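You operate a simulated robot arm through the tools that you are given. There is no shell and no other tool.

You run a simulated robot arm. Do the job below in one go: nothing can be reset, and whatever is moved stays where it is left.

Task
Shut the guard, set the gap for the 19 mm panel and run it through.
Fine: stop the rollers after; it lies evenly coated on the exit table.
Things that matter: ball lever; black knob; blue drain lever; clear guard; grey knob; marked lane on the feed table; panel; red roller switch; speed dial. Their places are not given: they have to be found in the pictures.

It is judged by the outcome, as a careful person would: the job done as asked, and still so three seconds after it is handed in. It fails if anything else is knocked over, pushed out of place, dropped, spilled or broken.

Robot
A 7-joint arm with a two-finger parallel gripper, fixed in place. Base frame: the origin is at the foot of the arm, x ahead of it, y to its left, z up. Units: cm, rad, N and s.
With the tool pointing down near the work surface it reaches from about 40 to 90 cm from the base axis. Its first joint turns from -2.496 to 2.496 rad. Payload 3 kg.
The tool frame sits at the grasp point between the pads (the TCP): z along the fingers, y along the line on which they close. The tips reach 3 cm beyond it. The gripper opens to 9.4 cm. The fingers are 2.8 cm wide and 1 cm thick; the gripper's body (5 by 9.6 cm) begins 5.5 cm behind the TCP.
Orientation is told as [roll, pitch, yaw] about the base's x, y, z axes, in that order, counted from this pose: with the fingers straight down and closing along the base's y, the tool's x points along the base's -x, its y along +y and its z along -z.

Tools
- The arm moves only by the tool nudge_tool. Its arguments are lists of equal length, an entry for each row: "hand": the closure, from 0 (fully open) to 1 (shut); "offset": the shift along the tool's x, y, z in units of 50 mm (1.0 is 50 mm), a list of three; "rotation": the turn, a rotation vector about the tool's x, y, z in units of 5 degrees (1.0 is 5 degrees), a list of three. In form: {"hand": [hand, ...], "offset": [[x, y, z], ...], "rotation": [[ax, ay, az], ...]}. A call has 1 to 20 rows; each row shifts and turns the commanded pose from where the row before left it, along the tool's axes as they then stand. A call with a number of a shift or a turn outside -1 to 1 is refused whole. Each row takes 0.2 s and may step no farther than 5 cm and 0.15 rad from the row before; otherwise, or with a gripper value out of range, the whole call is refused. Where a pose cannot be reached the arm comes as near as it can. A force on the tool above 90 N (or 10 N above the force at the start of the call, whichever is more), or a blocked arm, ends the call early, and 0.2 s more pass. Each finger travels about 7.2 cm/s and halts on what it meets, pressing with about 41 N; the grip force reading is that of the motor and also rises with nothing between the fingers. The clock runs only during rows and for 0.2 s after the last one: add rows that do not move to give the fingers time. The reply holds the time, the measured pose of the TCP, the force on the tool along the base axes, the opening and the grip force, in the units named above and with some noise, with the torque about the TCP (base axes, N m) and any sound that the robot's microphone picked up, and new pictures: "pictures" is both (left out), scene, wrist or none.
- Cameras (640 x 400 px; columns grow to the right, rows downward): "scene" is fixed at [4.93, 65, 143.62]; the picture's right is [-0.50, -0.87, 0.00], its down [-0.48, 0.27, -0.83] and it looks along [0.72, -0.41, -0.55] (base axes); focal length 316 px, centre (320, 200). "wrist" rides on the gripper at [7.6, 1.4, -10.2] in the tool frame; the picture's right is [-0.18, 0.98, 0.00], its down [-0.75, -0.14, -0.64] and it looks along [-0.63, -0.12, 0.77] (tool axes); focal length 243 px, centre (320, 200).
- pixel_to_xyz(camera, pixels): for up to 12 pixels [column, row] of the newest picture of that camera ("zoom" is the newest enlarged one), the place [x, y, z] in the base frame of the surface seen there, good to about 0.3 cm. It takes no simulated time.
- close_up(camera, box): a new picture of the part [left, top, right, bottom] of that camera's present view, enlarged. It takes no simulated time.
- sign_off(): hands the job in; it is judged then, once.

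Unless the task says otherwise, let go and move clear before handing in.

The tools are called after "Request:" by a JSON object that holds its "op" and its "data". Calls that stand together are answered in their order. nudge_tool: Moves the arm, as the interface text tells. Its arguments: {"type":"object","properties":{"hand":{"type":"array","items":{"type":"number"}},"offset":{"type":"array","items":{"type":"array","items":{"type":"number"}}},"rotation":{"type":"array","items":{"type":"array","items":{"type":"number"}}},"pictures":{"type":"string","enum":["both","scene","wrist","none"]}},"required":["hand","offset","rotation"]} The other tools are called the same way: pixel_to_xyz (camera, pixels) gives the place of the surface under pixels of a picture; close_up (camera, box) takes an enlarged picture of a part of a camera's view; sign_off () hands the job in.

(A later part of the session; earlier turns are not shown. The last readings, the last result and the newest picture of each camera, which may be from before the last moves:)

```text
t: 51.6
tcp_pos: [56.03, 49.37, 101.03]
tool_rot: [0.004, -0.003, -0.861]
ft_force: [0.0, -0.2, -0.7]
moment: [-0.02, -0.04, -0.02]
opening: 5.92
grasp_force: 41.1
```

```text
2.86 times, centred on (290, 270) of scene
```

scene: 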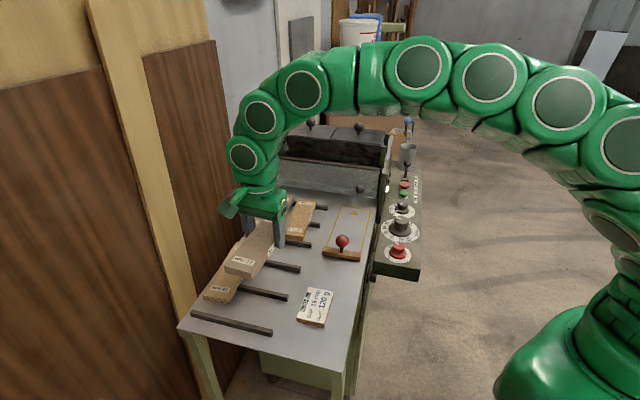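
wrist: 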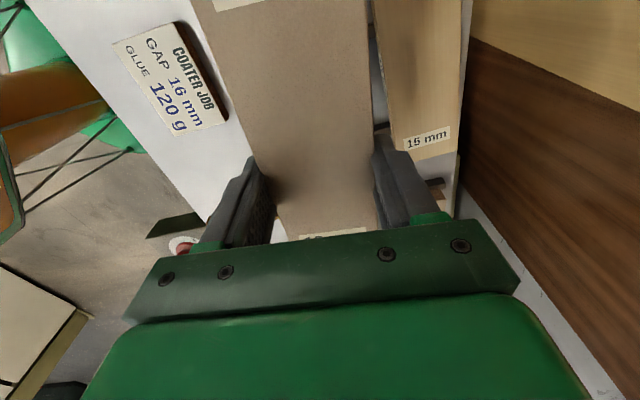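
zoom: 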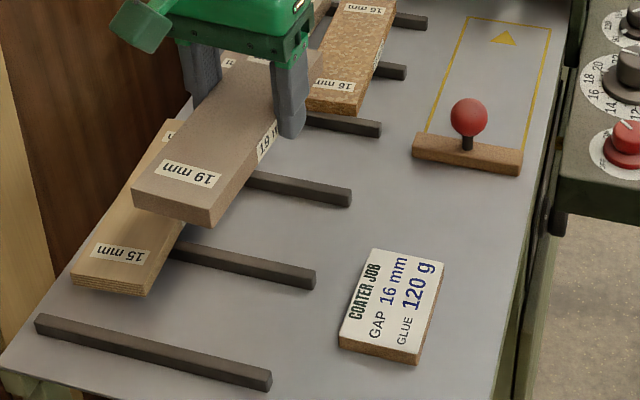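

The panel hangs level, the 15 mm one stayed put, and the fingertips reach about 5 mm below the panel. To set it flat on the table without a drop I'll put it back on its bars, rise about 8 mm and regrip higher.

Request:
{"op": "nudge_tool", "data": {"hand": [1, 1, 1, 1, 1, 0.17, 0.17, 0.17, 0.17, 1, 1, 1], "offset": [[0, 0, 0.6], [0, 0, 0.8], [0, 0, 0.6], [0, 0, 0.2], [0, 0, 0.02], [0, 0, 0], [0, 0, 0], [0, 0, -0.15], [0, 0, 0], [0, 0, 0], [0, 0, 0], [0, 0, 0]], "rotation": [[0, 0, 0], [0, 0, 0], [0, 0, 0], [0, 0, 0], [0, 0, 0], [0, 0, 0], [0, 0, 0], [0, 0, 0], [0, 0, 0], [0, 0, 0], [0, 0, 0], [0, 0, 0]]}}

```text
t: 54.2
tcp_pos: [55.89, 49.22, 90.47]
tool_rot: [0.005, -0.001, -0.863]
ft_force: [1.1, -0.8, 0.1]
moment: [0.0, 0.05, 0.01]
opening: 5.93
grasp_force: 41.2
```

scene: 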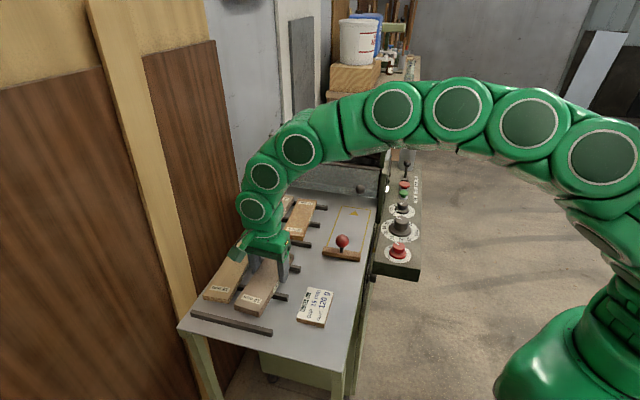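
wrist: 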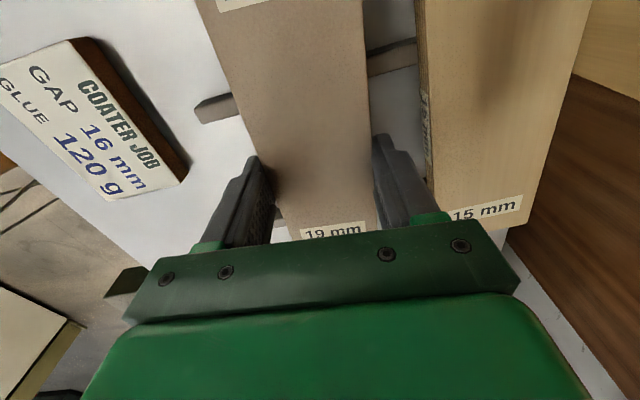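

The new grip is clean (no force, TCP 90.47). Before carrying the panel over, I'll measure the push block and the lane's rear end.

Request:
{"op": "close_up", "data": {"camera": "scene", "box": [310, 195, 385, 270]}}

Request:
{"op": "pixel_to_xyz", "data": {"camera": "zoom", "pixels": [[130, 255], [280, 275], [285, 335], [135, 310]]}}

```text
5.33 times, centred on (348, 232) of scene
```

zoom: 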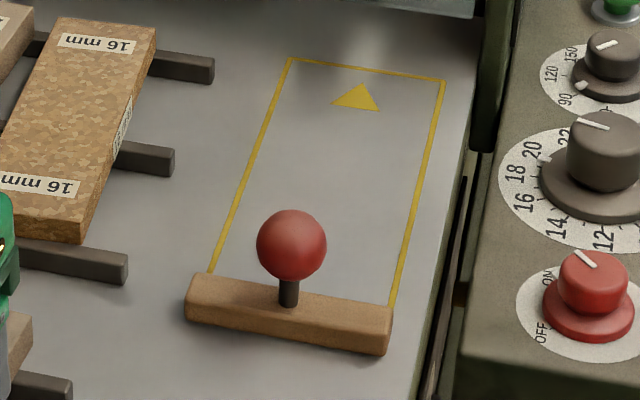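

```text
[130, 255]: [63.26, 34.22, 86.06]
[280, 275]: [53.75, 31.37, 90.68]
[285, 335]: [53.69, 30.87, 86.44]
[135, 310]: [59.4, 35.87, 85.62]
```

Request:
{"op": "pixel_to_xyz", "data": {"camera": "zoom", "pixels": [[208, 276], [386, 308], [382, 328], [192, 300], [291, 240], [289, 295], [290, 58], [444, 81], [394, 300], [212, 266], [260, 300], [320, 310]]}}

Request:
{"op": "pixel_to_xyz", "data": {"camera": "zoom", "pixels": [[192, 320], [384, 352], [250, 160], [418, 190], [50, 225], [80, 242], [128, 262], [128, 280]]}}

```text
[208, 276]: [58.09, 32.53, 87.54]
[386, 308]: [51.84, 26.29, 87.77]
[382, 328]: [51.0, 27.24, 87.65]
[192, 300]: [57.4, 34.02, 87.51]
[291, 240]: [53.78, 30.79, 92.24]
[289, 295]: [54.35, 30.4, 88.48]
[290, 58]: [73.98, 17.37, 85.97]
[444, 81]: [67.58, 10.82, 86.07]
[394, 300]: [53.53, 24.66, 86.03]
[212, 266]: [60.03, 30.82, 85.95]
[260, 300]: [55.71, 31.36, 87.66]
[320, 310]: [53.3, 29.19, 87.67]
```

```text
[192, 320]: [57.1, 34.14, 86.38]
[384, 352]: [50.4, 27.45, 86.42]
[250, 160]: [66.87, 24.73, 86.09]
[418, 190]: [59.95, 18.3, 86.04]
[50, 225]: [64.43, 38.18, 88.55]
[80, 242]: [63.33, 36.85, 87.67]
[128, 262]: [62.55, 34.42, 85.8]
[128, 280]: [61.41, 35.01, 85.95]
```

The push block's front face is at about s=18.3 cm along the feed axis, and the lane centre line passes through (64,20.75). I'll lift the panel, square it to -45° and carry it over the lane.

Request:
{"op": "nudge_tool", "data": {"hand": [1, 1, 1, 1, 1, 1, 1, 1, 1, 1, 1, 1], "offset": [[0, 0, -0.4], [0, 0, -0.8], [0, 0, -0.8], [0, 0, 0], [-0.739, -0.411, 0], [-0.739, -0.411, 0], [-0.739, -0.411, 0], [-0.739, -0.411, 0], [-0.739, -0.411, 0], [-0.739, -0.411, 0], [-0.739, -0.411, 0], [0, 0, 0]], "rotation": [[0, 0, 0], [0, 0, 0], [0, 0, 0], [0, 0, -0.89], [0, 0, 0], [0, 0, 0], [0, 0, 0], [0, 0, 0], [0, 0, 0], [0, 0, 0], [0, 0, 0], [0, 0, 0]]}}

Request:
{"op": "close_up", "data": {"camera": "scene", "box": [280, 160, 420, 270]}}

```text
t: 56.8
tcp_pos: [64.07, 20.78, 100.4]
tool_rot: [0.002, -0.002, -0.783]
ft_force: [0.2, 0.6, -1.7]
moment: [-0.03, 0.01, -0.01]
opening: 5.94
grasp_force: 41.6
```

scene: 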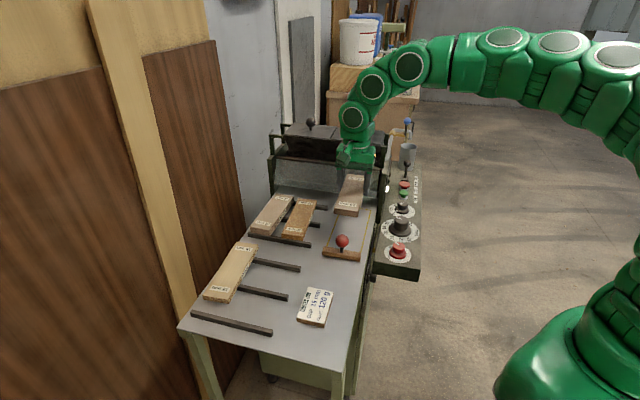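
wrist: 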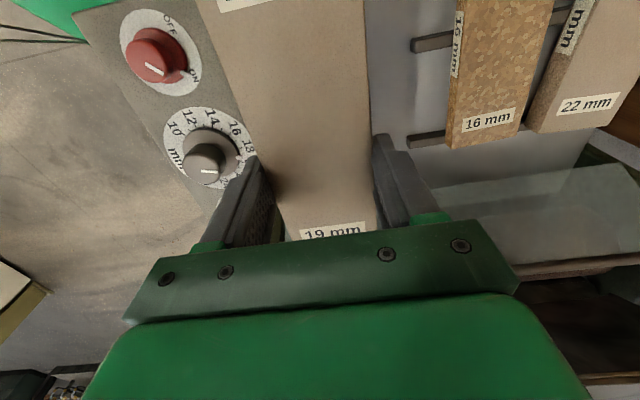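

```text
3.64 times, centred on (350, 215) of scene
```

zoom: 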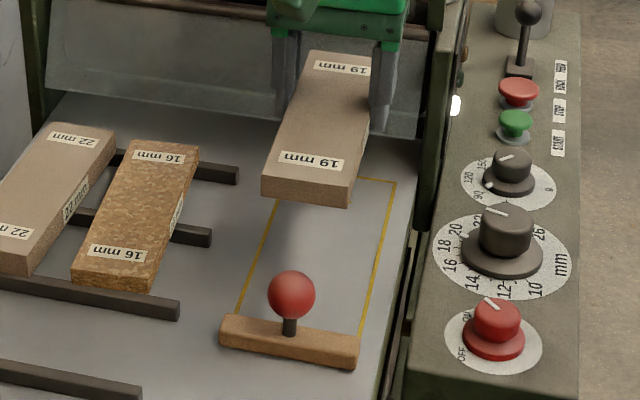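

The panel is squared over the lane with its label readable at (330,232), and its rear end clears the push block. I'll lower it to the table gently.

Request:
{"op": "nudge_tool", "data": {"hand": [1, 1, 1, 1, 1], "offset": [[0, 0, 0.8], [0, 0, 0.8], [0, 0, 0.4], [0, 0, 0.14], [0, 0, 0.06]], "rotation": [[0, 0, 0], [0, 0, 0], [0, 0, 0], [0, 0, 0], [0, 0, 0]]}}

Request:
{"op": "close_up", "data": {"camera": "scene", "box": [280, 160, 420, 270]}}

```text
t: 58.0
tcp_pos: [64.02, 20.71, 89.28]
tool_rot: [0.003, -0.001, -0.784]
ft_force: [-2.6, -1.1, 9.2]
moment: [0.45, 1.05, 0.41]
opening: 5.94
grasp_force: 40.6
```

scene: 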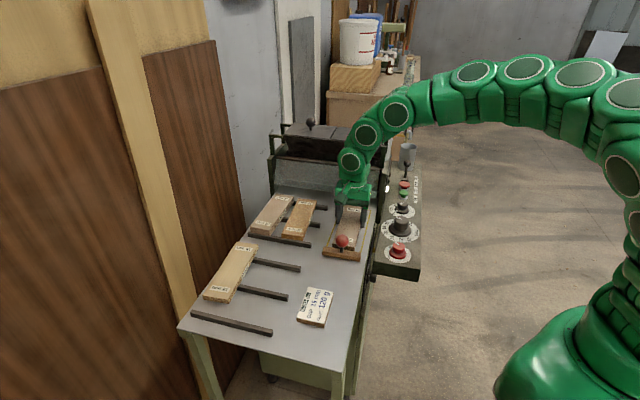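
wrist: 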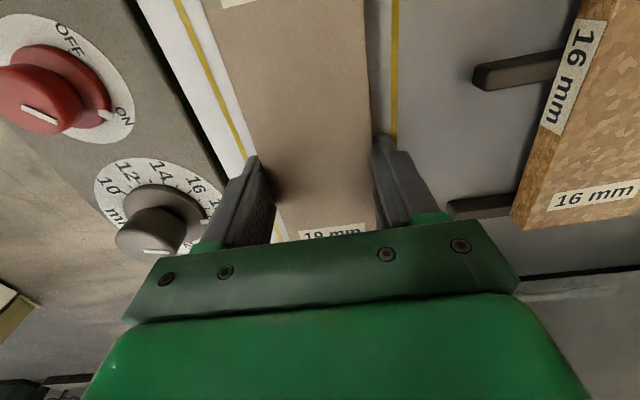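

```text
3.64 times, centred on (350, 215) of scene
```

zoom: 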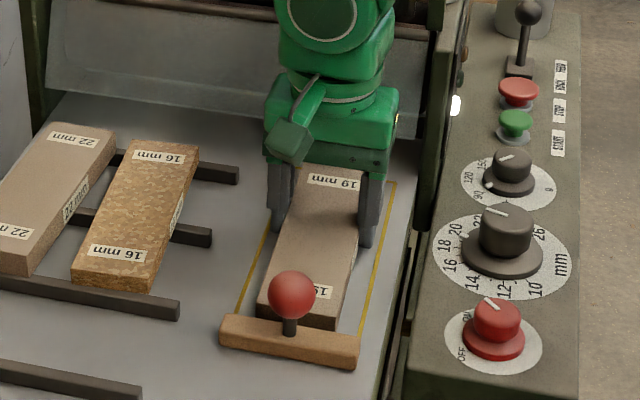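

A light contact (9 N up) shows the panel on the table, centred between the yellow lines. I'll open and rise clear.

Request:
{"op": "nudge_tool", "data": {"hand": [0.17, 0.17, 0.17, 0.17, 0.17, 0.17, 0.17], "offset": [[0, 0, 0], [0, 0, 0], [0, 0, -0.3], [0, 0, -0.8], [0, 0, -0.8], [0, 0, -0.8], [0, 0, 0]], "rotation": [[0, 0, 0], [0, 0, 0], [0, 0, 0], [0, 0, 0], [0, 0, 0], [0, 0, 0], [0, 0, 0]]}}

Request:
{"op": "close_up", "data": {"camera": "scene", "box": [280, 160, 420, 270]}}

Request:
{"op": "close_up", "data": {"camera": "wrist", "box": [200, 0, 440, 240]}}

```text
t: 59.6
tcp_pos: [63.8, 20.76, 102.93]
tool_rot: [0.005, -0.003, -0.785]
ft_force: [0.0, 0.5, 0.3]
moment: [-0.01, -0.01, 0.0]
opening: 7.81
grasp_force: 0.1
```

scene: 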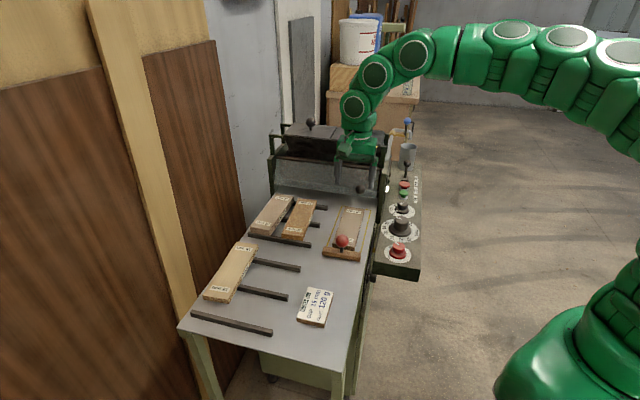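
wrist: 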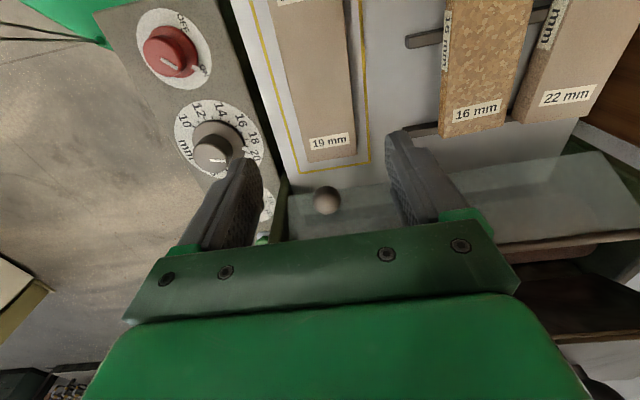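

```text
3.64 times, centred on (350, 215) of scene
```

zoom: 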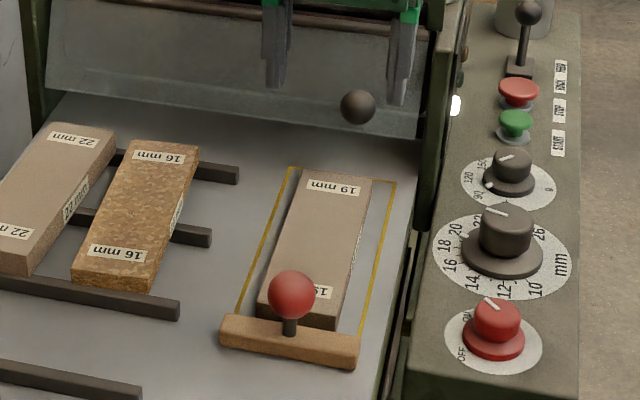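

```text
1.67 times, centred on (320, 120) of wrist
```

zoom: 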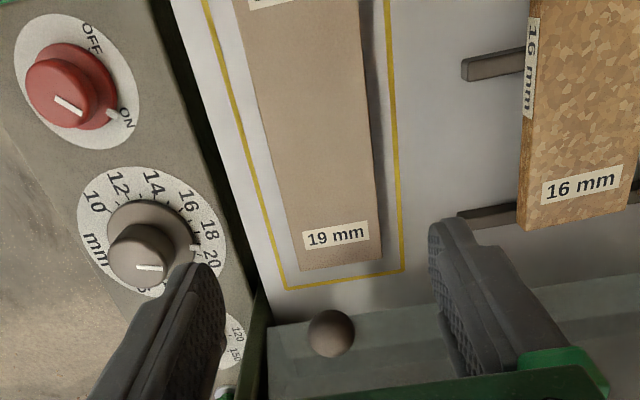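

The panel sits squarely in the lane with the push block just behind it. Next I need the START button and the FEED/BACK lever, so I'll map the pipe, drain lever, cup and buttons there before moving.

Request:
{"op": "pixel_to_xyz", "data": {"camera": "scene", "pixels": [[385, 160], [388, 150], [391, 138], [393, 133], [402, 131], [410, 138], [407, 121], [406, 130], [405, 178.6], [406, 163], [404, 192], [405, 183]]}}

Request:
{"op": "close_up", "data": {"camera": "scene", "box": [385, 110, 425, 205]}}

```text
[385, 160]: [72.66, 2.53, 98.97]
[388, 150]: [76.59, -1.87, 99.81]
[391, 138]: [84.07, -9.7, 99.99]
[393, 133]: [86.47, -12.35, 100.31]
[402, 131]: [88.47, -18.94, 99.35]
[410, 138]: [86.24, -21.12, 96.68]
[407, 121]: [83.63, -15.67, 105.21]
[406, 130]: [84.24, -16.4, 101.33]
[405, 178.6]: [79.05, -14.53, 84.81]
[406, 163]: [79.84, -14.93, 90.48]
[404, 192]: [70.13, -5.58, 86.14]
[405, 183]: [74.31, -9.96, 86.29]
```

```text
4.21 times, centred on (405, 158) of scene
```

zoom: 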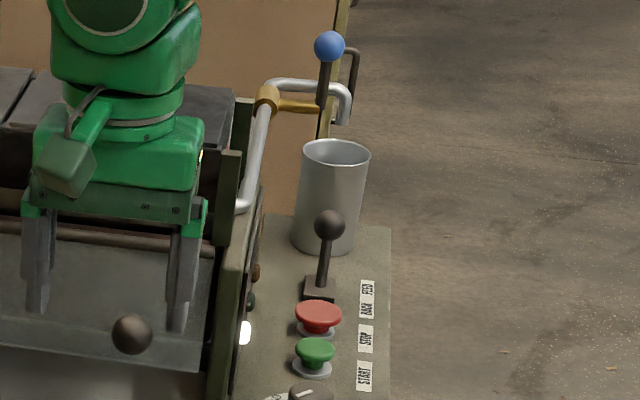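

The lever ball leans toward +s, the FEED side: base (79.0,-14.5), ball near (80.4,-15.3). START is at about (70.3,-5.7,86). I'll slide out over the control strip with shut fingers for a close look at the display, buttons and lever.

Request:
{"op": "nudge_tool", "data": {"hand": [0.5, 1, 1, 1, 1, 1, 1], "offset": [[0, -0.987, 0], [0, -0.987, 0], [0, -0.987, 0], [-0.78, 0, 0], [-0.78, 0, 0], [-0.78, 0, 0], [-0.78, 0, 0]], "rotation": [[0, 0, 0], [0, 0, 0], [0, 0, 0], [0, 0, 0], [0, 0, 0], [0, 0, 0], [0, 0, 0]]}}

Request:
{"op": "close_up", "data": {"camera": "wrist", "box": [220, 0, 460, 240]}}

```text
t: 61.2
tcp_pos: [64.62, -0.58, 102.73]
tool_rot: [0.007, -0.002, -0.783]
ft_force: [-0.4, -0.4, 0.2]
moment: [0.0, 0.0, 0.02]
opening: 0.01
grasp_force: 32.9
```

scene: 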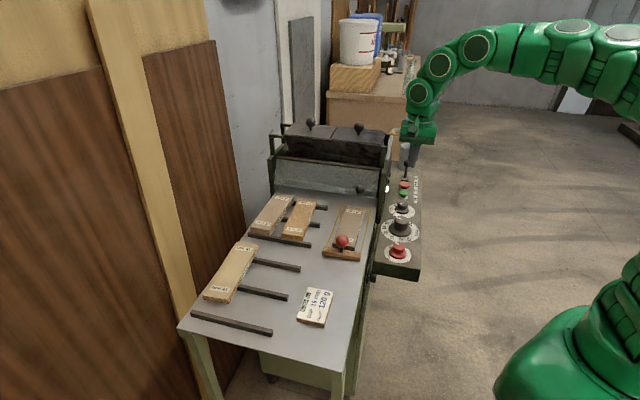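
wrist: 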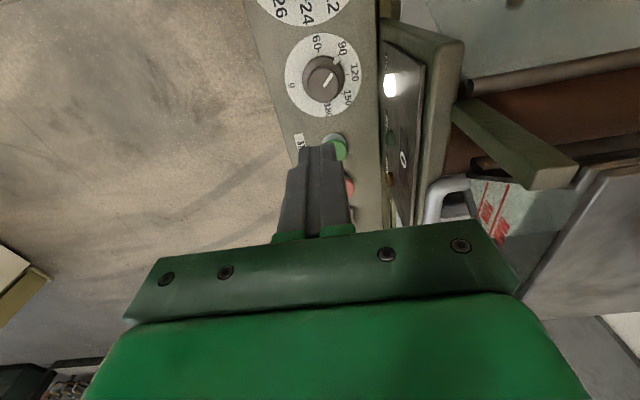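

```text
1.67 times, centred on (340, 120) of wrist
```

zoom: 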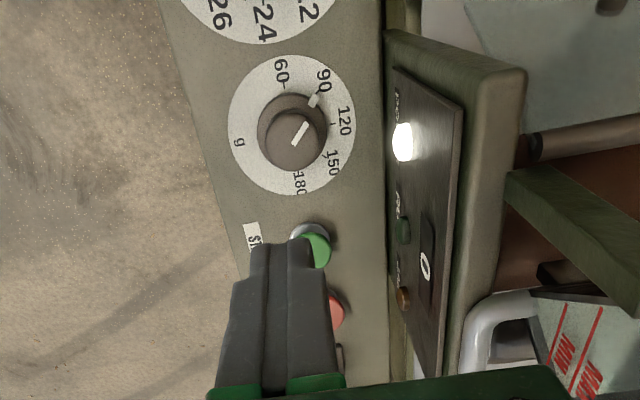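

The display and START are both in view. I'll measure the panel's clearance and the button centre.

Request:
{"op": "pixel_to_xyz", "data": {"camera": "wrist", "pixels": [[338, 147], [344, 145], [390, 85], [388, 130], [400, 160], [395, 200], [420, 70], [380, 60], [348, 187], [325, 72], [440, 190], [385, 30]]}}

```text
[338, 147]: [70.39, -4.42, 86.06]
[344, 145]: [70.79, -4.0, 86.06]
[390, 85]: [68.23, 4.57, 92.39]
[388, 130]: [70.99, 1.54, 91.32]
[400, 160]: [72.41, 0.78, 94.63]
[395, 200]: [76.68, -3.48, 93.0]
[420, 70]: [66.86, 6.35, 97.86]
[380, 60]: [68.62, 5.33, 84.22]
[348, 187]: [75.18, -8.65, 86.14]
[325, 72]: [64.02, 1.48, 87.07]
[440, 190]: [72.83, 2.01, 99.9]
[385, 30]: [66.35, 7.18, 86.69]
```

START's cap centre is near (70.3,-5.2,86.1) and the display face stands at w≈51.4, so I'll stay about 1 cm off it. I'll move over the button with shut fingers and come down to just above it.

Request:
{"op": "nudge_tool", "data": {"hand": [1, 1, 1, 1, 1, 1], "offset": [[-0.73, 0.02, 0], [-0.73, 0.02, 0], [0, 0, 0.85], [0, 0, 0.85], [0, 0, 0.75], [0, 0, 0]], "rotation": [[0, 0, 0], [0, 0, 0], [0, 0, 0], [0, 0, 0], [0, 0, 0], [0, 0, 0]]}}

Request:
{"op": "close_up", "data": {"camera": "scene", "box": [380, 150, 430, 220]}}

Request:
{"op": "close_up", "data": {"camera": "wrist", "box": [240, 80, 440, 250]}}

```text
t: 62.6
tcp_pos: [70.1, -5.72, 90.54]
tool_rot: [0.005, -0.003, -0.785]
ft_force: [-0.3, 0.9, -0.8]
moment: [0.03, -0.04, 0.02]
opening: 0.0
grasp_force: 33.5
```

scene: 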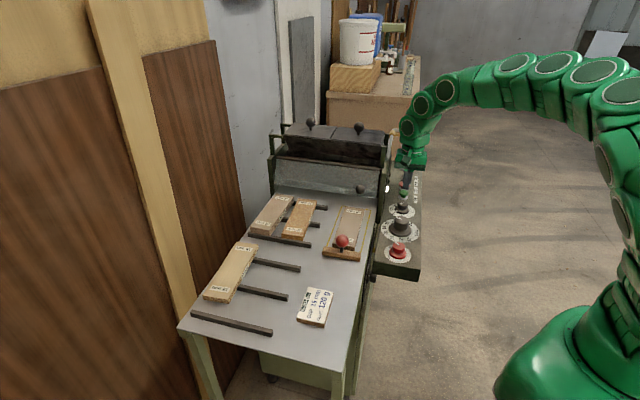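
wrist: 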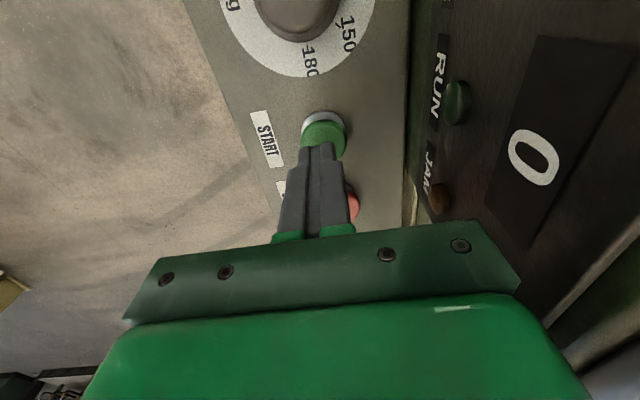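

```text
5.71 times, centred on (405, 185) of scene
```

zoom: 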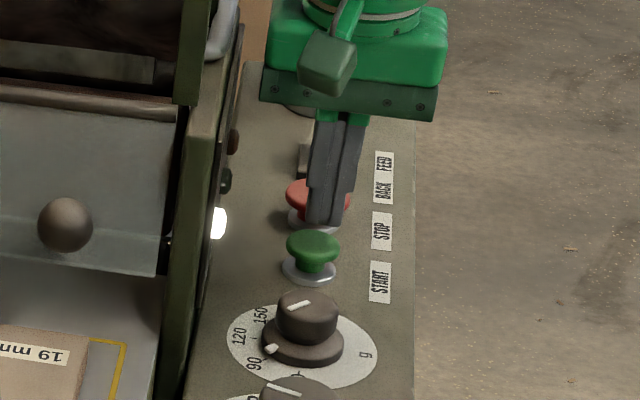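

```text
2.35 times, centred on (340, 165) of wrist
```

zoom: 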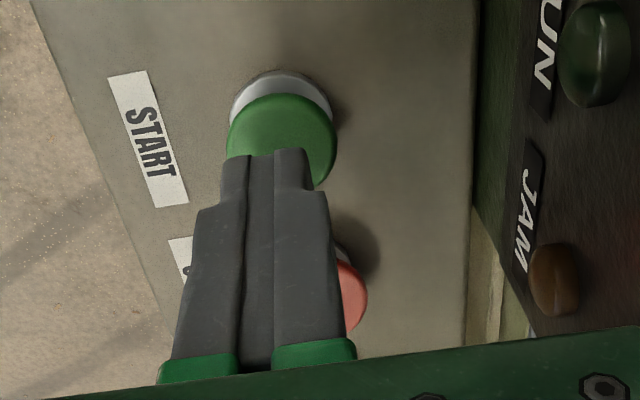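

The fingers are about 0.5 cm off the button centre: the cap is at wrist (324,140), while the point below the tip is (320,148). I'll correct that and press down gradually.

Request:
{"op": "nudge_tool", "data": {"hand": [1, 1, 1, 1], "offset": [[0.11, 0.07, 0], [0, 0, 0.2], [0, 0, 0.1], [0, 0, 0.06]], "rotation": [[0, 0, 0], [0, 0, 0], [0, 0, 0], [0, 0, 0]]}}

```text
t: 63.6
tcp_pos: [70.12, -5.06, 88.7]
tool_rot: [0.005, -0.001, -0.784]
ft_force: [0.1, -1.1, 1.9]
moment: [-0.03, 0.01, 0.0]
opening: 0.0
grasp_force: 33.2
heard: click
```

scene: 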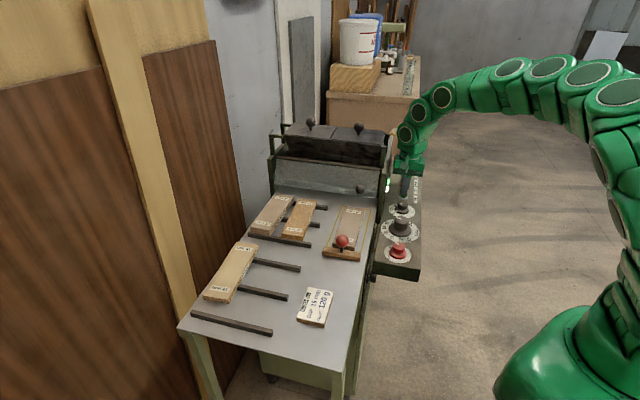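
wrist: 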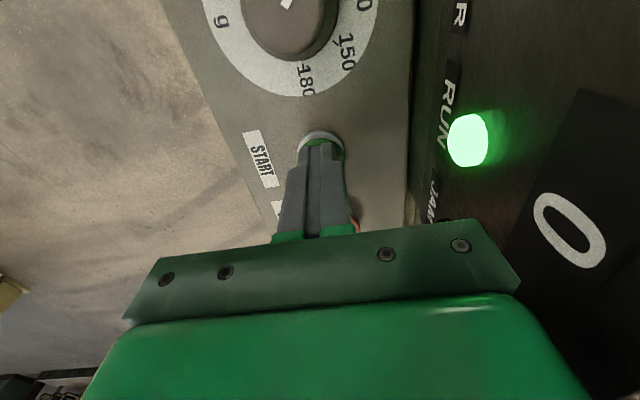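

A click was heard and the RUN lamp lit at (467,140), so the guard interlock is satisfied and the rollers turn. I'll rise, go back along the strip and move over the push block's red ball.

Request:
{"op": "nudge_tool", "data": {"hand": [1, 1, 1, 1, 0.7, 0.5, 0.36, 0.36, 0.36, 0.36, 0.36, 0.36, 0.36, 0.36, 0.36], "offset": [[0, 0, -0.4], [0, 0, -1], [0, 0, -1], [0, 0, -0.4], [0.9, 0, 0], [0.9, 0, 0], [0.9, 0, 0], [0.9, 0, 0], [0.9, 0, 0], [0.9, 0, 0], [0.9, 0, 0], [0.84, 0, 0], [0, 0.93, 0], [0, 0.93, 0], [0, 0.93, 0]], "rotation": [[0, 0, 0], [0, 0, 0], [0, 0, 0], [0, 0, 0], [0, 0, 0], [0, 0, 0], [0, 0, 0], [0, 0, 0], [0, 0, 0], [0, 0, 0], [0, 0, 0], [0, 0, 0], [0, 0, 0], [0, 0, 0], [0, 0, 0]]}}

Request:
{"op": "close_up", "data": {"camera": "scene", "box": [265, 110, 425, 210]}}

Request:
{"op": "close_up", "data": {"camera": "wrist", "box": [200, 20, 440, 250]}}

```text
t: 66.8
tcp_pos: [54.82, 29.96, 102.84]
tool_rot: [0.006, -0.002, -0.782]
ft_force: [0.3, 0.3, -0.3]
moment: [-0.01, -0.01, -0.01]
opening: 6.04
grasp_force: 0.0
```

scene: 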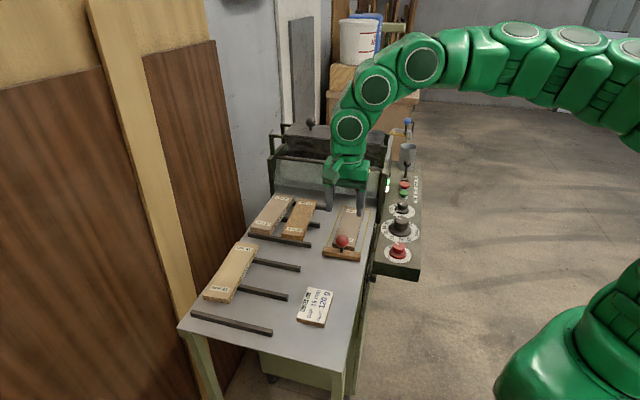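
wrist: 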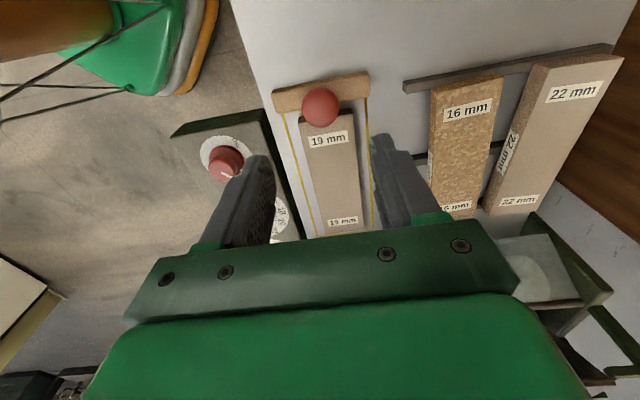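

```text
4.00 times, centred on (345, 160) of scene
```

zoom: 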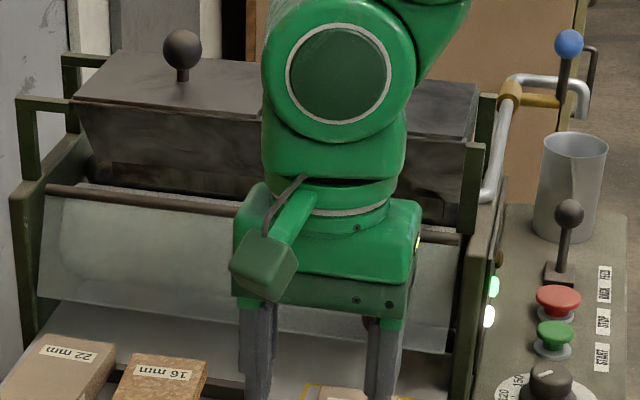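

```text
1.74 times, centred on (320, 135) of wrist
```

zoom: 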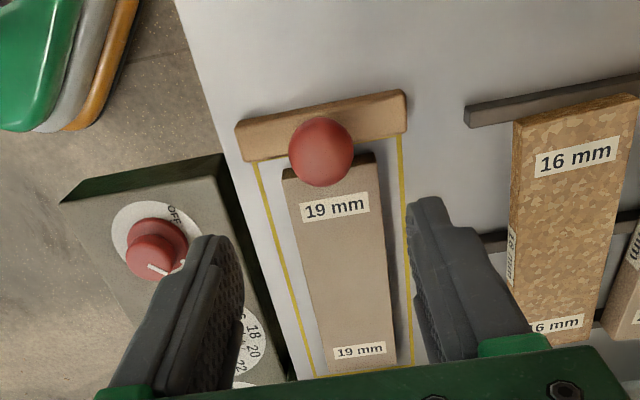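

The ball sits under the hand at wrist (321,107), with the panel just ahead of the push block. RUN is still lit (scene zoom (493,287)). I'll lower around the ball and grip it.

Request:
{"op": "nudge_tool", "data": {"hand": [0.36, 0.36, 0.36, 0.36, 1, 1, 1], "offset": [[0.04, 0, 0.7], [0, 0, 0.7], [0, 0, 0.6], [0, 0, 0.18], [0, 0, 0], [0, 0, 0], [0, 0, 0]], "rotation": [[0, 0, 0], [0, 0, 0], [0, 0, 0], [0, 0, 0], [0, 0, 0], [0, 0, 0], [0, 0, 0]]}}

Request:
{"op": "close_up", "data": {"camera": "scene", "box": [280, 160, 420, 270]}}

```text
t: 68.4
tcp_pos: [54.5, 30.3, 91.8]
tool_rot: [0.011, -0.002, -0.782]
ft_force: [64.9, 61.6, -12.9]
moment: [0.17, -0.04, 0.53]
opening: 3.4
grasp_force: 45.0
```

scene: 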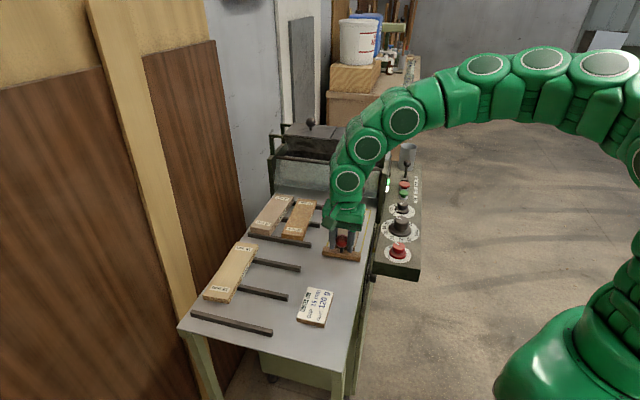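
wrist: 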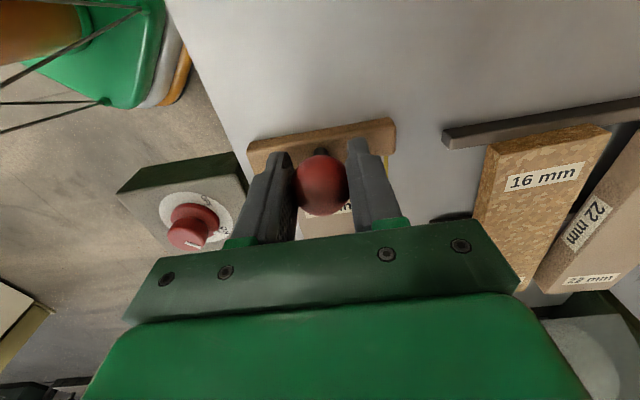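

```text
3.64 times, centred on (350, 215) of scene
```

zoom: 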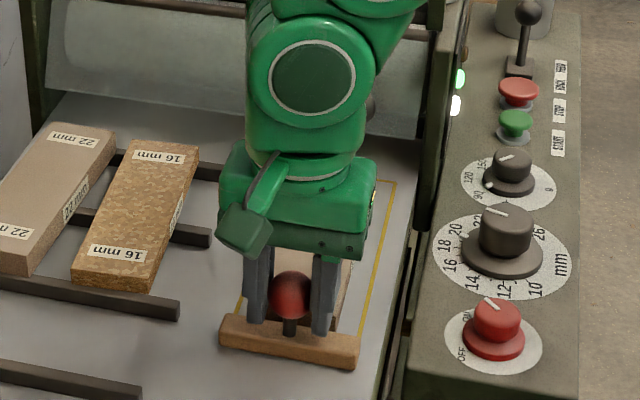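

The ball is gripped, but an 89 N sideways force shows the push block is guided and doesn't slide sideways. I'll shift about 3.5 mm to relieve that.

Request:
{"op": "nudge_tool", "data": {"hand": [1, 1], "offset": [[0, 0.07, 0], [0, 0, 0]], "rotation": [[0, 0, 0], [0, 0, 0]], "pictures": "none"}}

```text
t: 69.0
tcp_pos: [54.52, 30.22, 91.85]
tool_rot: [0.005, -0.001, -0.782]
ft_force: [5.6, -0.1, 38.9]
moment: [-0.17, -0.06, -0.14]
opening: 3.36
grasp_force: 44.5
```

Request:
{"op": "nudge_tool", "data": {"hand": [1, 1], "offset": [[0, 0, -0.03], [0, 0, 0]], "rotation": [[0, 0, 0], [0, 0, 0]], "pictures": "none"}}

```text
t: 69.6
tcp_pos: [54.53, 30.23, 91.67]
tool_rot: [0.001, -0.002, -0.783]
ft_force: [13.9, -5.9, -13.5]
moment: [-0.09, -0.31, -0.07]
opening: 3.39
grasp_force: 44.6
```

Forces are small now. I'll push forward slowly, about 2.4 cm, to test whether the block slides.

Request:
{"op": "nudge_tool", "data": {"hand": [1, 1, 1, 1], "offset": [[-0.1, 0, 0], [-0.16, 0, 0], [-0.16, 0, 0], [0, 0, 0]], "rotation": [[0, 0, 0], [0, 0, 0], [0, 0, 0], [0, 0, 0]]}}

Request:
{"op": "close_up", "data": {"camera": "scene", "box": [280, 160, 420, 270]}}

```text
t: 70.6
tcp_pos: [55.94, 28.86, 92.06]
tool_rot: [0.001, 0.0, -0.783]
ft_force: [-20.0, -18.0, -39.6]
moment: [0.16, 0.09, -0.14]
opening: 3.35
grasp_force: 45.3
```

scene: 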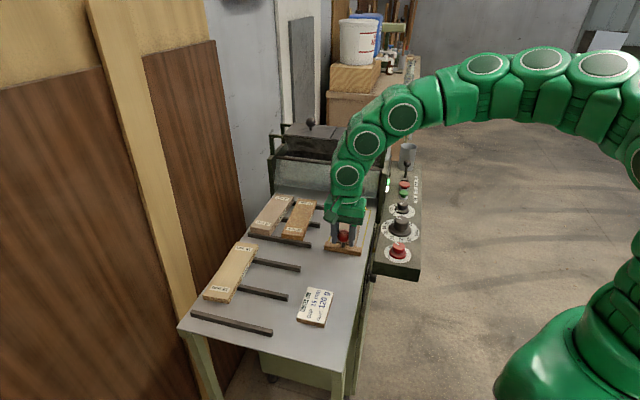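
wrist: 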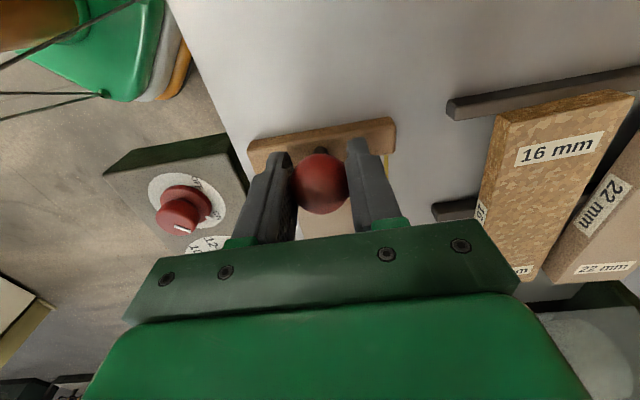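

```text
3.64 times, centred on (350, 215) of scene
```

zoom: 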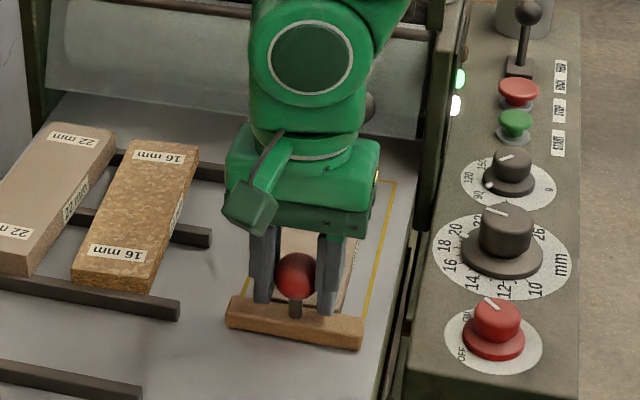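

The block slides straight. I'll trim the small height and side errors and keep pushing at about 4 cm/s.

Request:
{"op": "nudge_tool", "data": {"hand": [1, 1, 1, 1, 1, 1, 1], "offset": [[0, -0.02, 0.03], [-0.16, 0, 0], [-0.16, 0, 0], [-0.16, 0, 0], [-0.16, 0, 0], [-0.16, 0, 0], [0, 0, 0]], "rotation": [[0, 0, 0], [0, 0, 0], [0, 0, 0], [0, 0, 0], [0, 0, 0], [0, 0, 0], [0, 0, 0]]}}

Request:
{"op": "close_up", "data": {"camera": "scene", "box": [280, 160, 420, 270]}}

```text
t: 72.2
tcp_pos: [58.81, 25.96, 91.92]
tool_rot: [0.008, -0.003, -0.782]
ft_force: [-16.5, -17.9, 38.6]
moment: [-0.41, -0.02, 0.04]
opening: 3.34
grasp_force: 45.0
```

scene: 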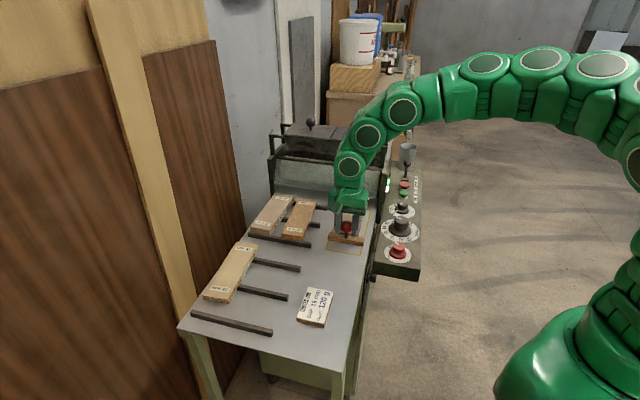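
wrist: 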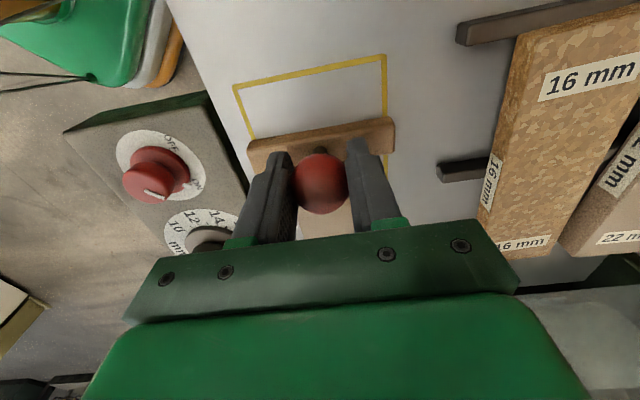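

```text
3.64 times, centred on (350, 215) of scene
```

zoom: 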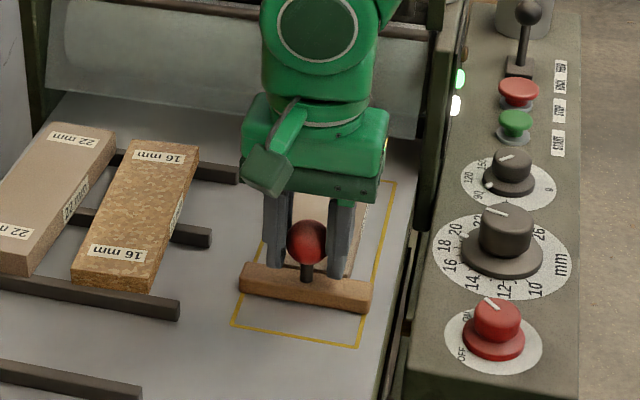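

The block has reached the middle of the lane's rear half and the panel is moving ahead of it. I'll continue another 4 cm.

Request:
{"op": "nudge_tool", "data": {"hand": [1, 1, 1, 1, 1, 1, 1], "offset": [[0, -0.02, -0.018], [-0.16, 0, 0], [-0.16, 0, 0], [-0.16, 0, 0], [-0.16, 0, 0], [-0.16, 0, 0], [0, 0, 0]], "rotation": [[0, 0, 0], [0, 0, 0], [0, 0, 0], [0, 0, 0], [0, 0, 0], [0, 0, 0], [0, 0, 0]]}}

Request:
{"op": "close_up", "data": {"camera": "scene", "box": [280, 150, 420, 260]}}

```text
t: 73.8
tcp_pos: [61.71, 23.16, 92.01]
tool_rot: [0.005, -0.001, -0.783]
ft_force: [36.9, 37.8, -24.2]
moment: [0.28, 0.16, 0.02]
opening: 3.36
grasp_force: 44.9
```

scene: 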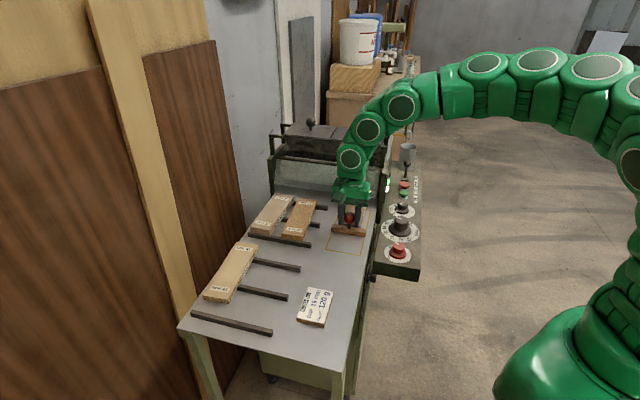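
wrist: 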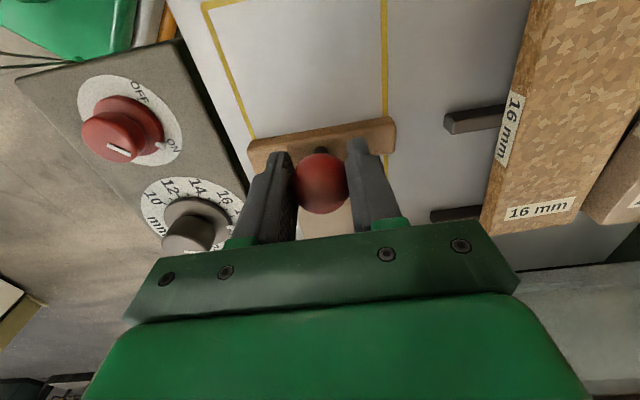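

```text
3.64 times, centred on (350, 205) of scene
```

zoom: 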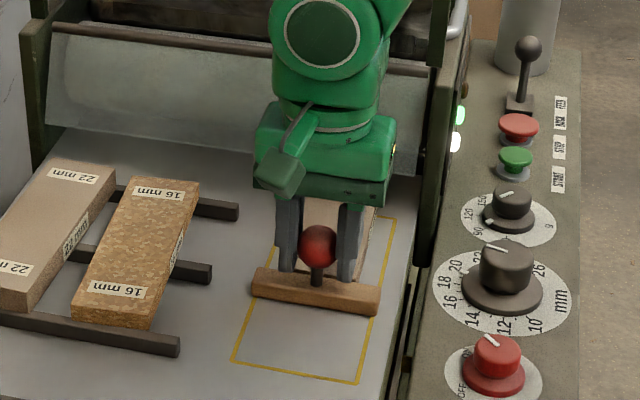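

Request:
{"op": "nudge_tool", "data": {"hand": [1, 1, 1, 1, 1, 1], "offset": [[0, 0.03, 0.012], [-0.16, 0, 0], [-0.16, 0, 0], [-0.16, 0, 0], [-0.16, 0, 0], [0, 0, 0]], "rotation": [[0, 0, 0], [0, 0, 0], [0, 0, 0], [0, 0, 0], [0, 0, 0], [0, 0, 0]]}}

Request:
{"op": "close_up", "data": {"camera": "scene", "box": [280, 150, 420, 260]}}

```text
t: 75.2
tcp_pos: [64.06, 20.83, 92.05]
tool_rot: [0.003, -0.004, -0.786]
ft_force: [9.9, 9.1, -10.1]
moment: [0.26, 0.36, -0.07]
opening: 3.33
grasp_force: 45.4
```

scene: 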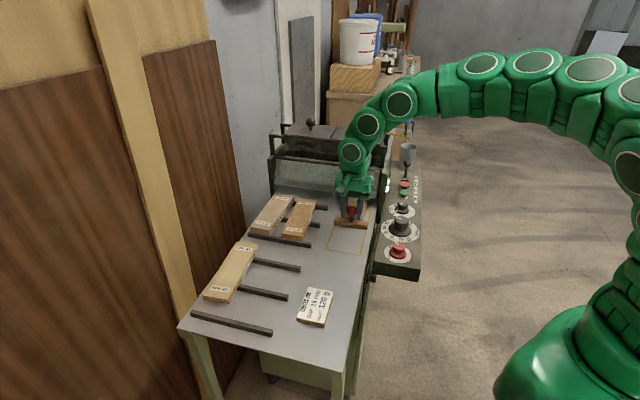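
wrist: 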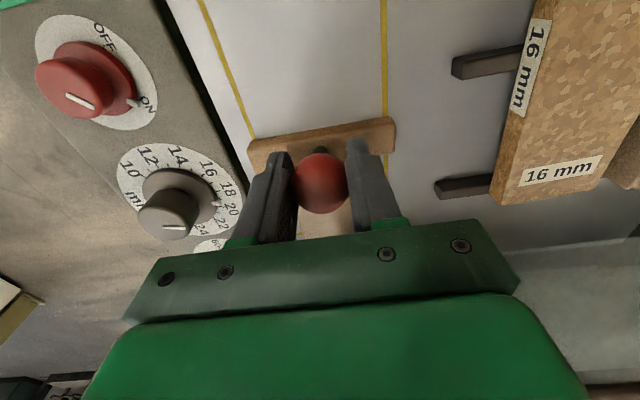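

```text
3.64 times, centred on (350, 205) of scene
```

zoom: 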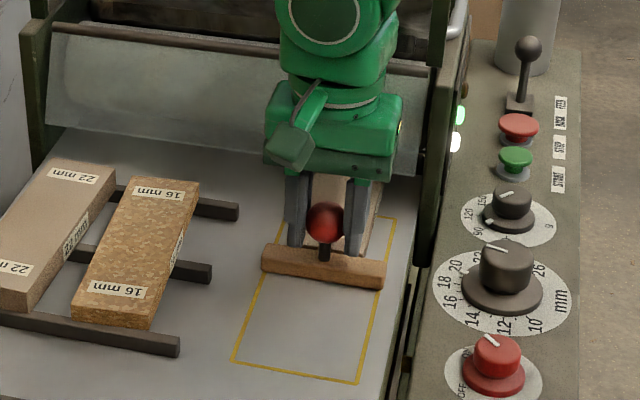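

The panel's front should now be close to the nip. I'll push 2–3 cm more and watch for the rollers to take it.

Request:
{"op": "nudge_tool", "data": {"hand": [1, 1, 1, 1, 1], "offset": [[-0.16, 0.005, 0.005], [-0.16, 0, 0], [-0.16, 0, 0], [0, 0, 0], [0, 0, 0]], "rotation": [[0, 0, 0], [0, 0, 0], [0, 0, 0], [0, 0, 0], [0, 0, 0]]}}

Request:
{"op": "close_up", "data": {"camera": "scene", "box": [280, 150, 420, 260]}}

```text
t: 76.4
tcp_pos: [65.54, 19.28, 91.81]
tool_rot: [0.002, 0.001, -0.781]
ft_force: [-60.6, 16.7, -6.8]
moment: [0.02, 0.25, -0.27]
opening: 3.36
grasp_force: 45.0
```

scene: 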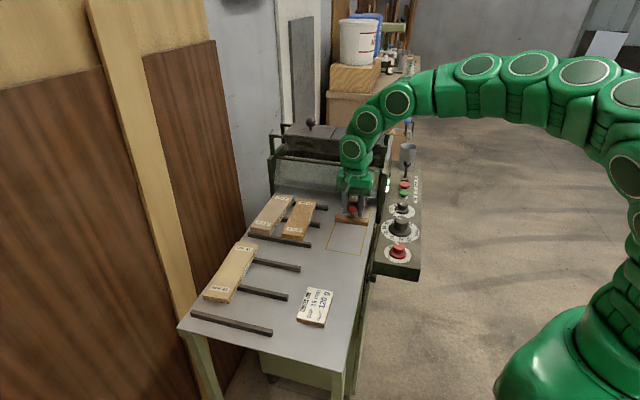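
wrist: 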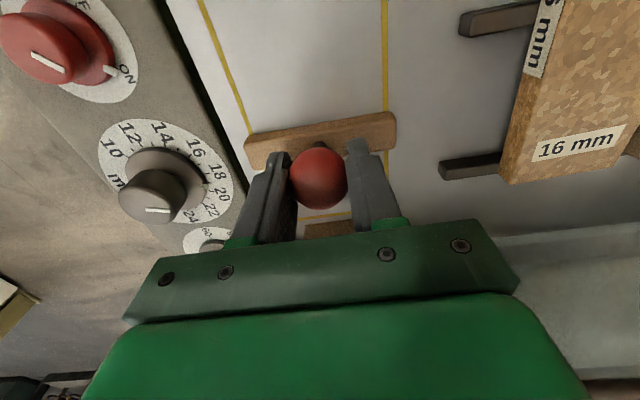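

```text
3.64 times, centred on (350, 205) of scene
```

zoom: 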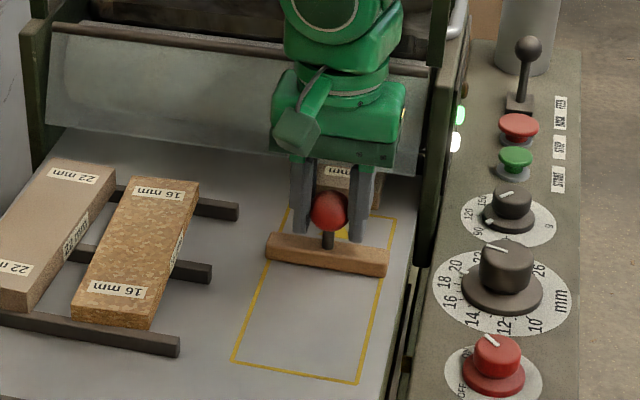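

The rollers have taken the panel: there is a clear gap between it and the push block, with the yellow arrow showing in between. I'll draw the block back and watch the panel run through.

Request:
{"op": "nudge_tool", "data": {"hand": [1, 1, 1, 1, 1], "offset": [[0.16, 0, 0], [0.2, 0, 0], [0.2, 0, 0], [0.2, 0, 0], [0, 0, 0]], "rotation": [[0, 0, 0], [0, 0, 0], [0, 0, 0], [0, 0, 0], [0, 0, 0]]}}

Request:
{"op": "close_up", "data": {"camera": "scene", "box": [260, 110, 420, 260]}}

```text
t: 77.6
tcp_pos: [62.9, 21.85, 91.86]
tool_rot: [0.004, -0.001, -0.785]
ft_force: [-17.0, -16.7, -35.4]
moment: [-0.33, -0.34, 0.16]
opening: 3.33
grasp_force: 45.4
```

scene: 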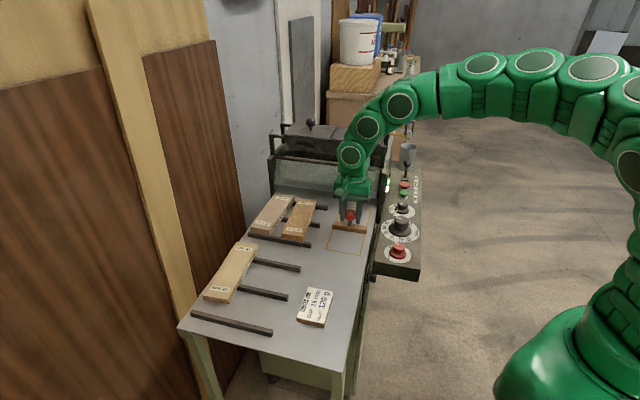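
wrist: 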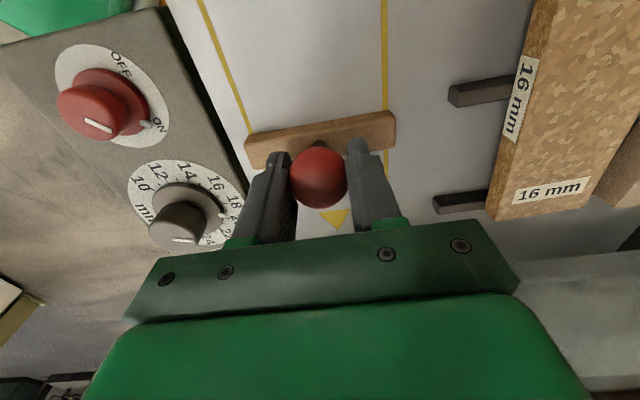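

```text
2.67 times, centred on (340, 185) of scene
```

zoom: 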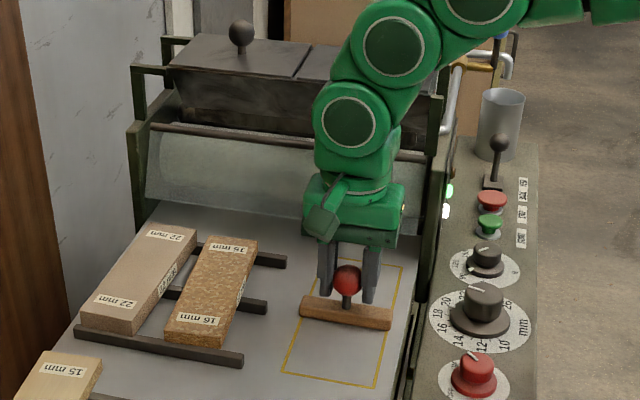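

The panel is passing under the guard. I'll slide the push block back to where it stood and let go.

Request:
{"op": "nudge_tool", "data": {"hand": [1, 1, 1, 1, 1, 1, 1], "offset": [[0.2, -0.01, 0.015], [0.3, 0, 0], [0.3, 0, 0], [0.3, 0, 0], [0.3, 0, 0], [0.3, 0, 0], [0, 0, 0]], "rotation": [[0, 0, 0], [0, 0, 0], [0, 0, 0], [0, 0, 0], [0, 0, 0], [0, 0, 0], [0, 0, 0]]}}

Request:
{"op": "close_up", "data": {"camera": "scene", "box": [260, 110, 420, 260]}}

```text
t: 79.2
tcp_pos: [57.03, 27.91, 91.94]
tool_rot: [0.007, -0.001, -0.783]
ft_force: [10.0, 10.7, -27.9]
moment: [0.34, 0.13, -0.06]
opening: 3.32
grasp_force: 45.1
```

scene: 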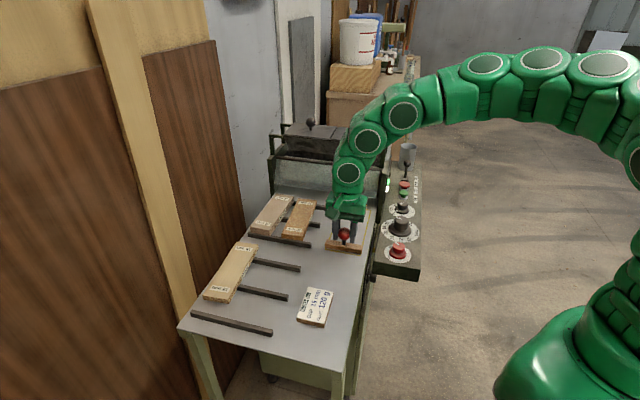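
wrist: 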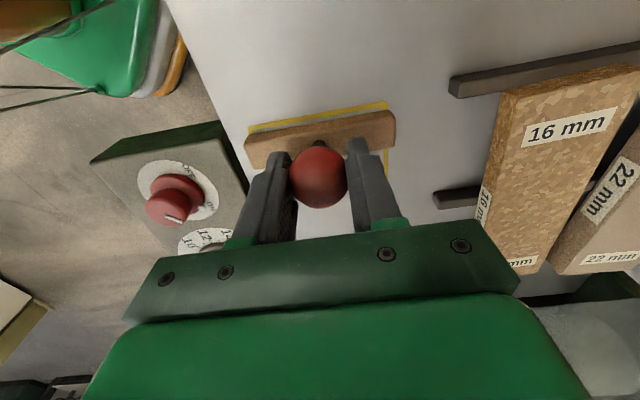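

```text
2.67 times, centred on (340, 185) of scene
```

zoom: 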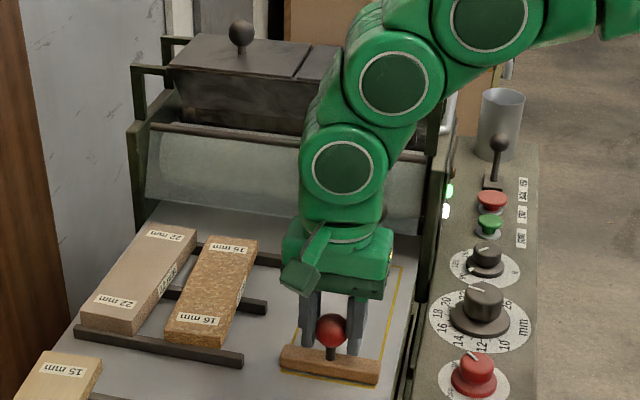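

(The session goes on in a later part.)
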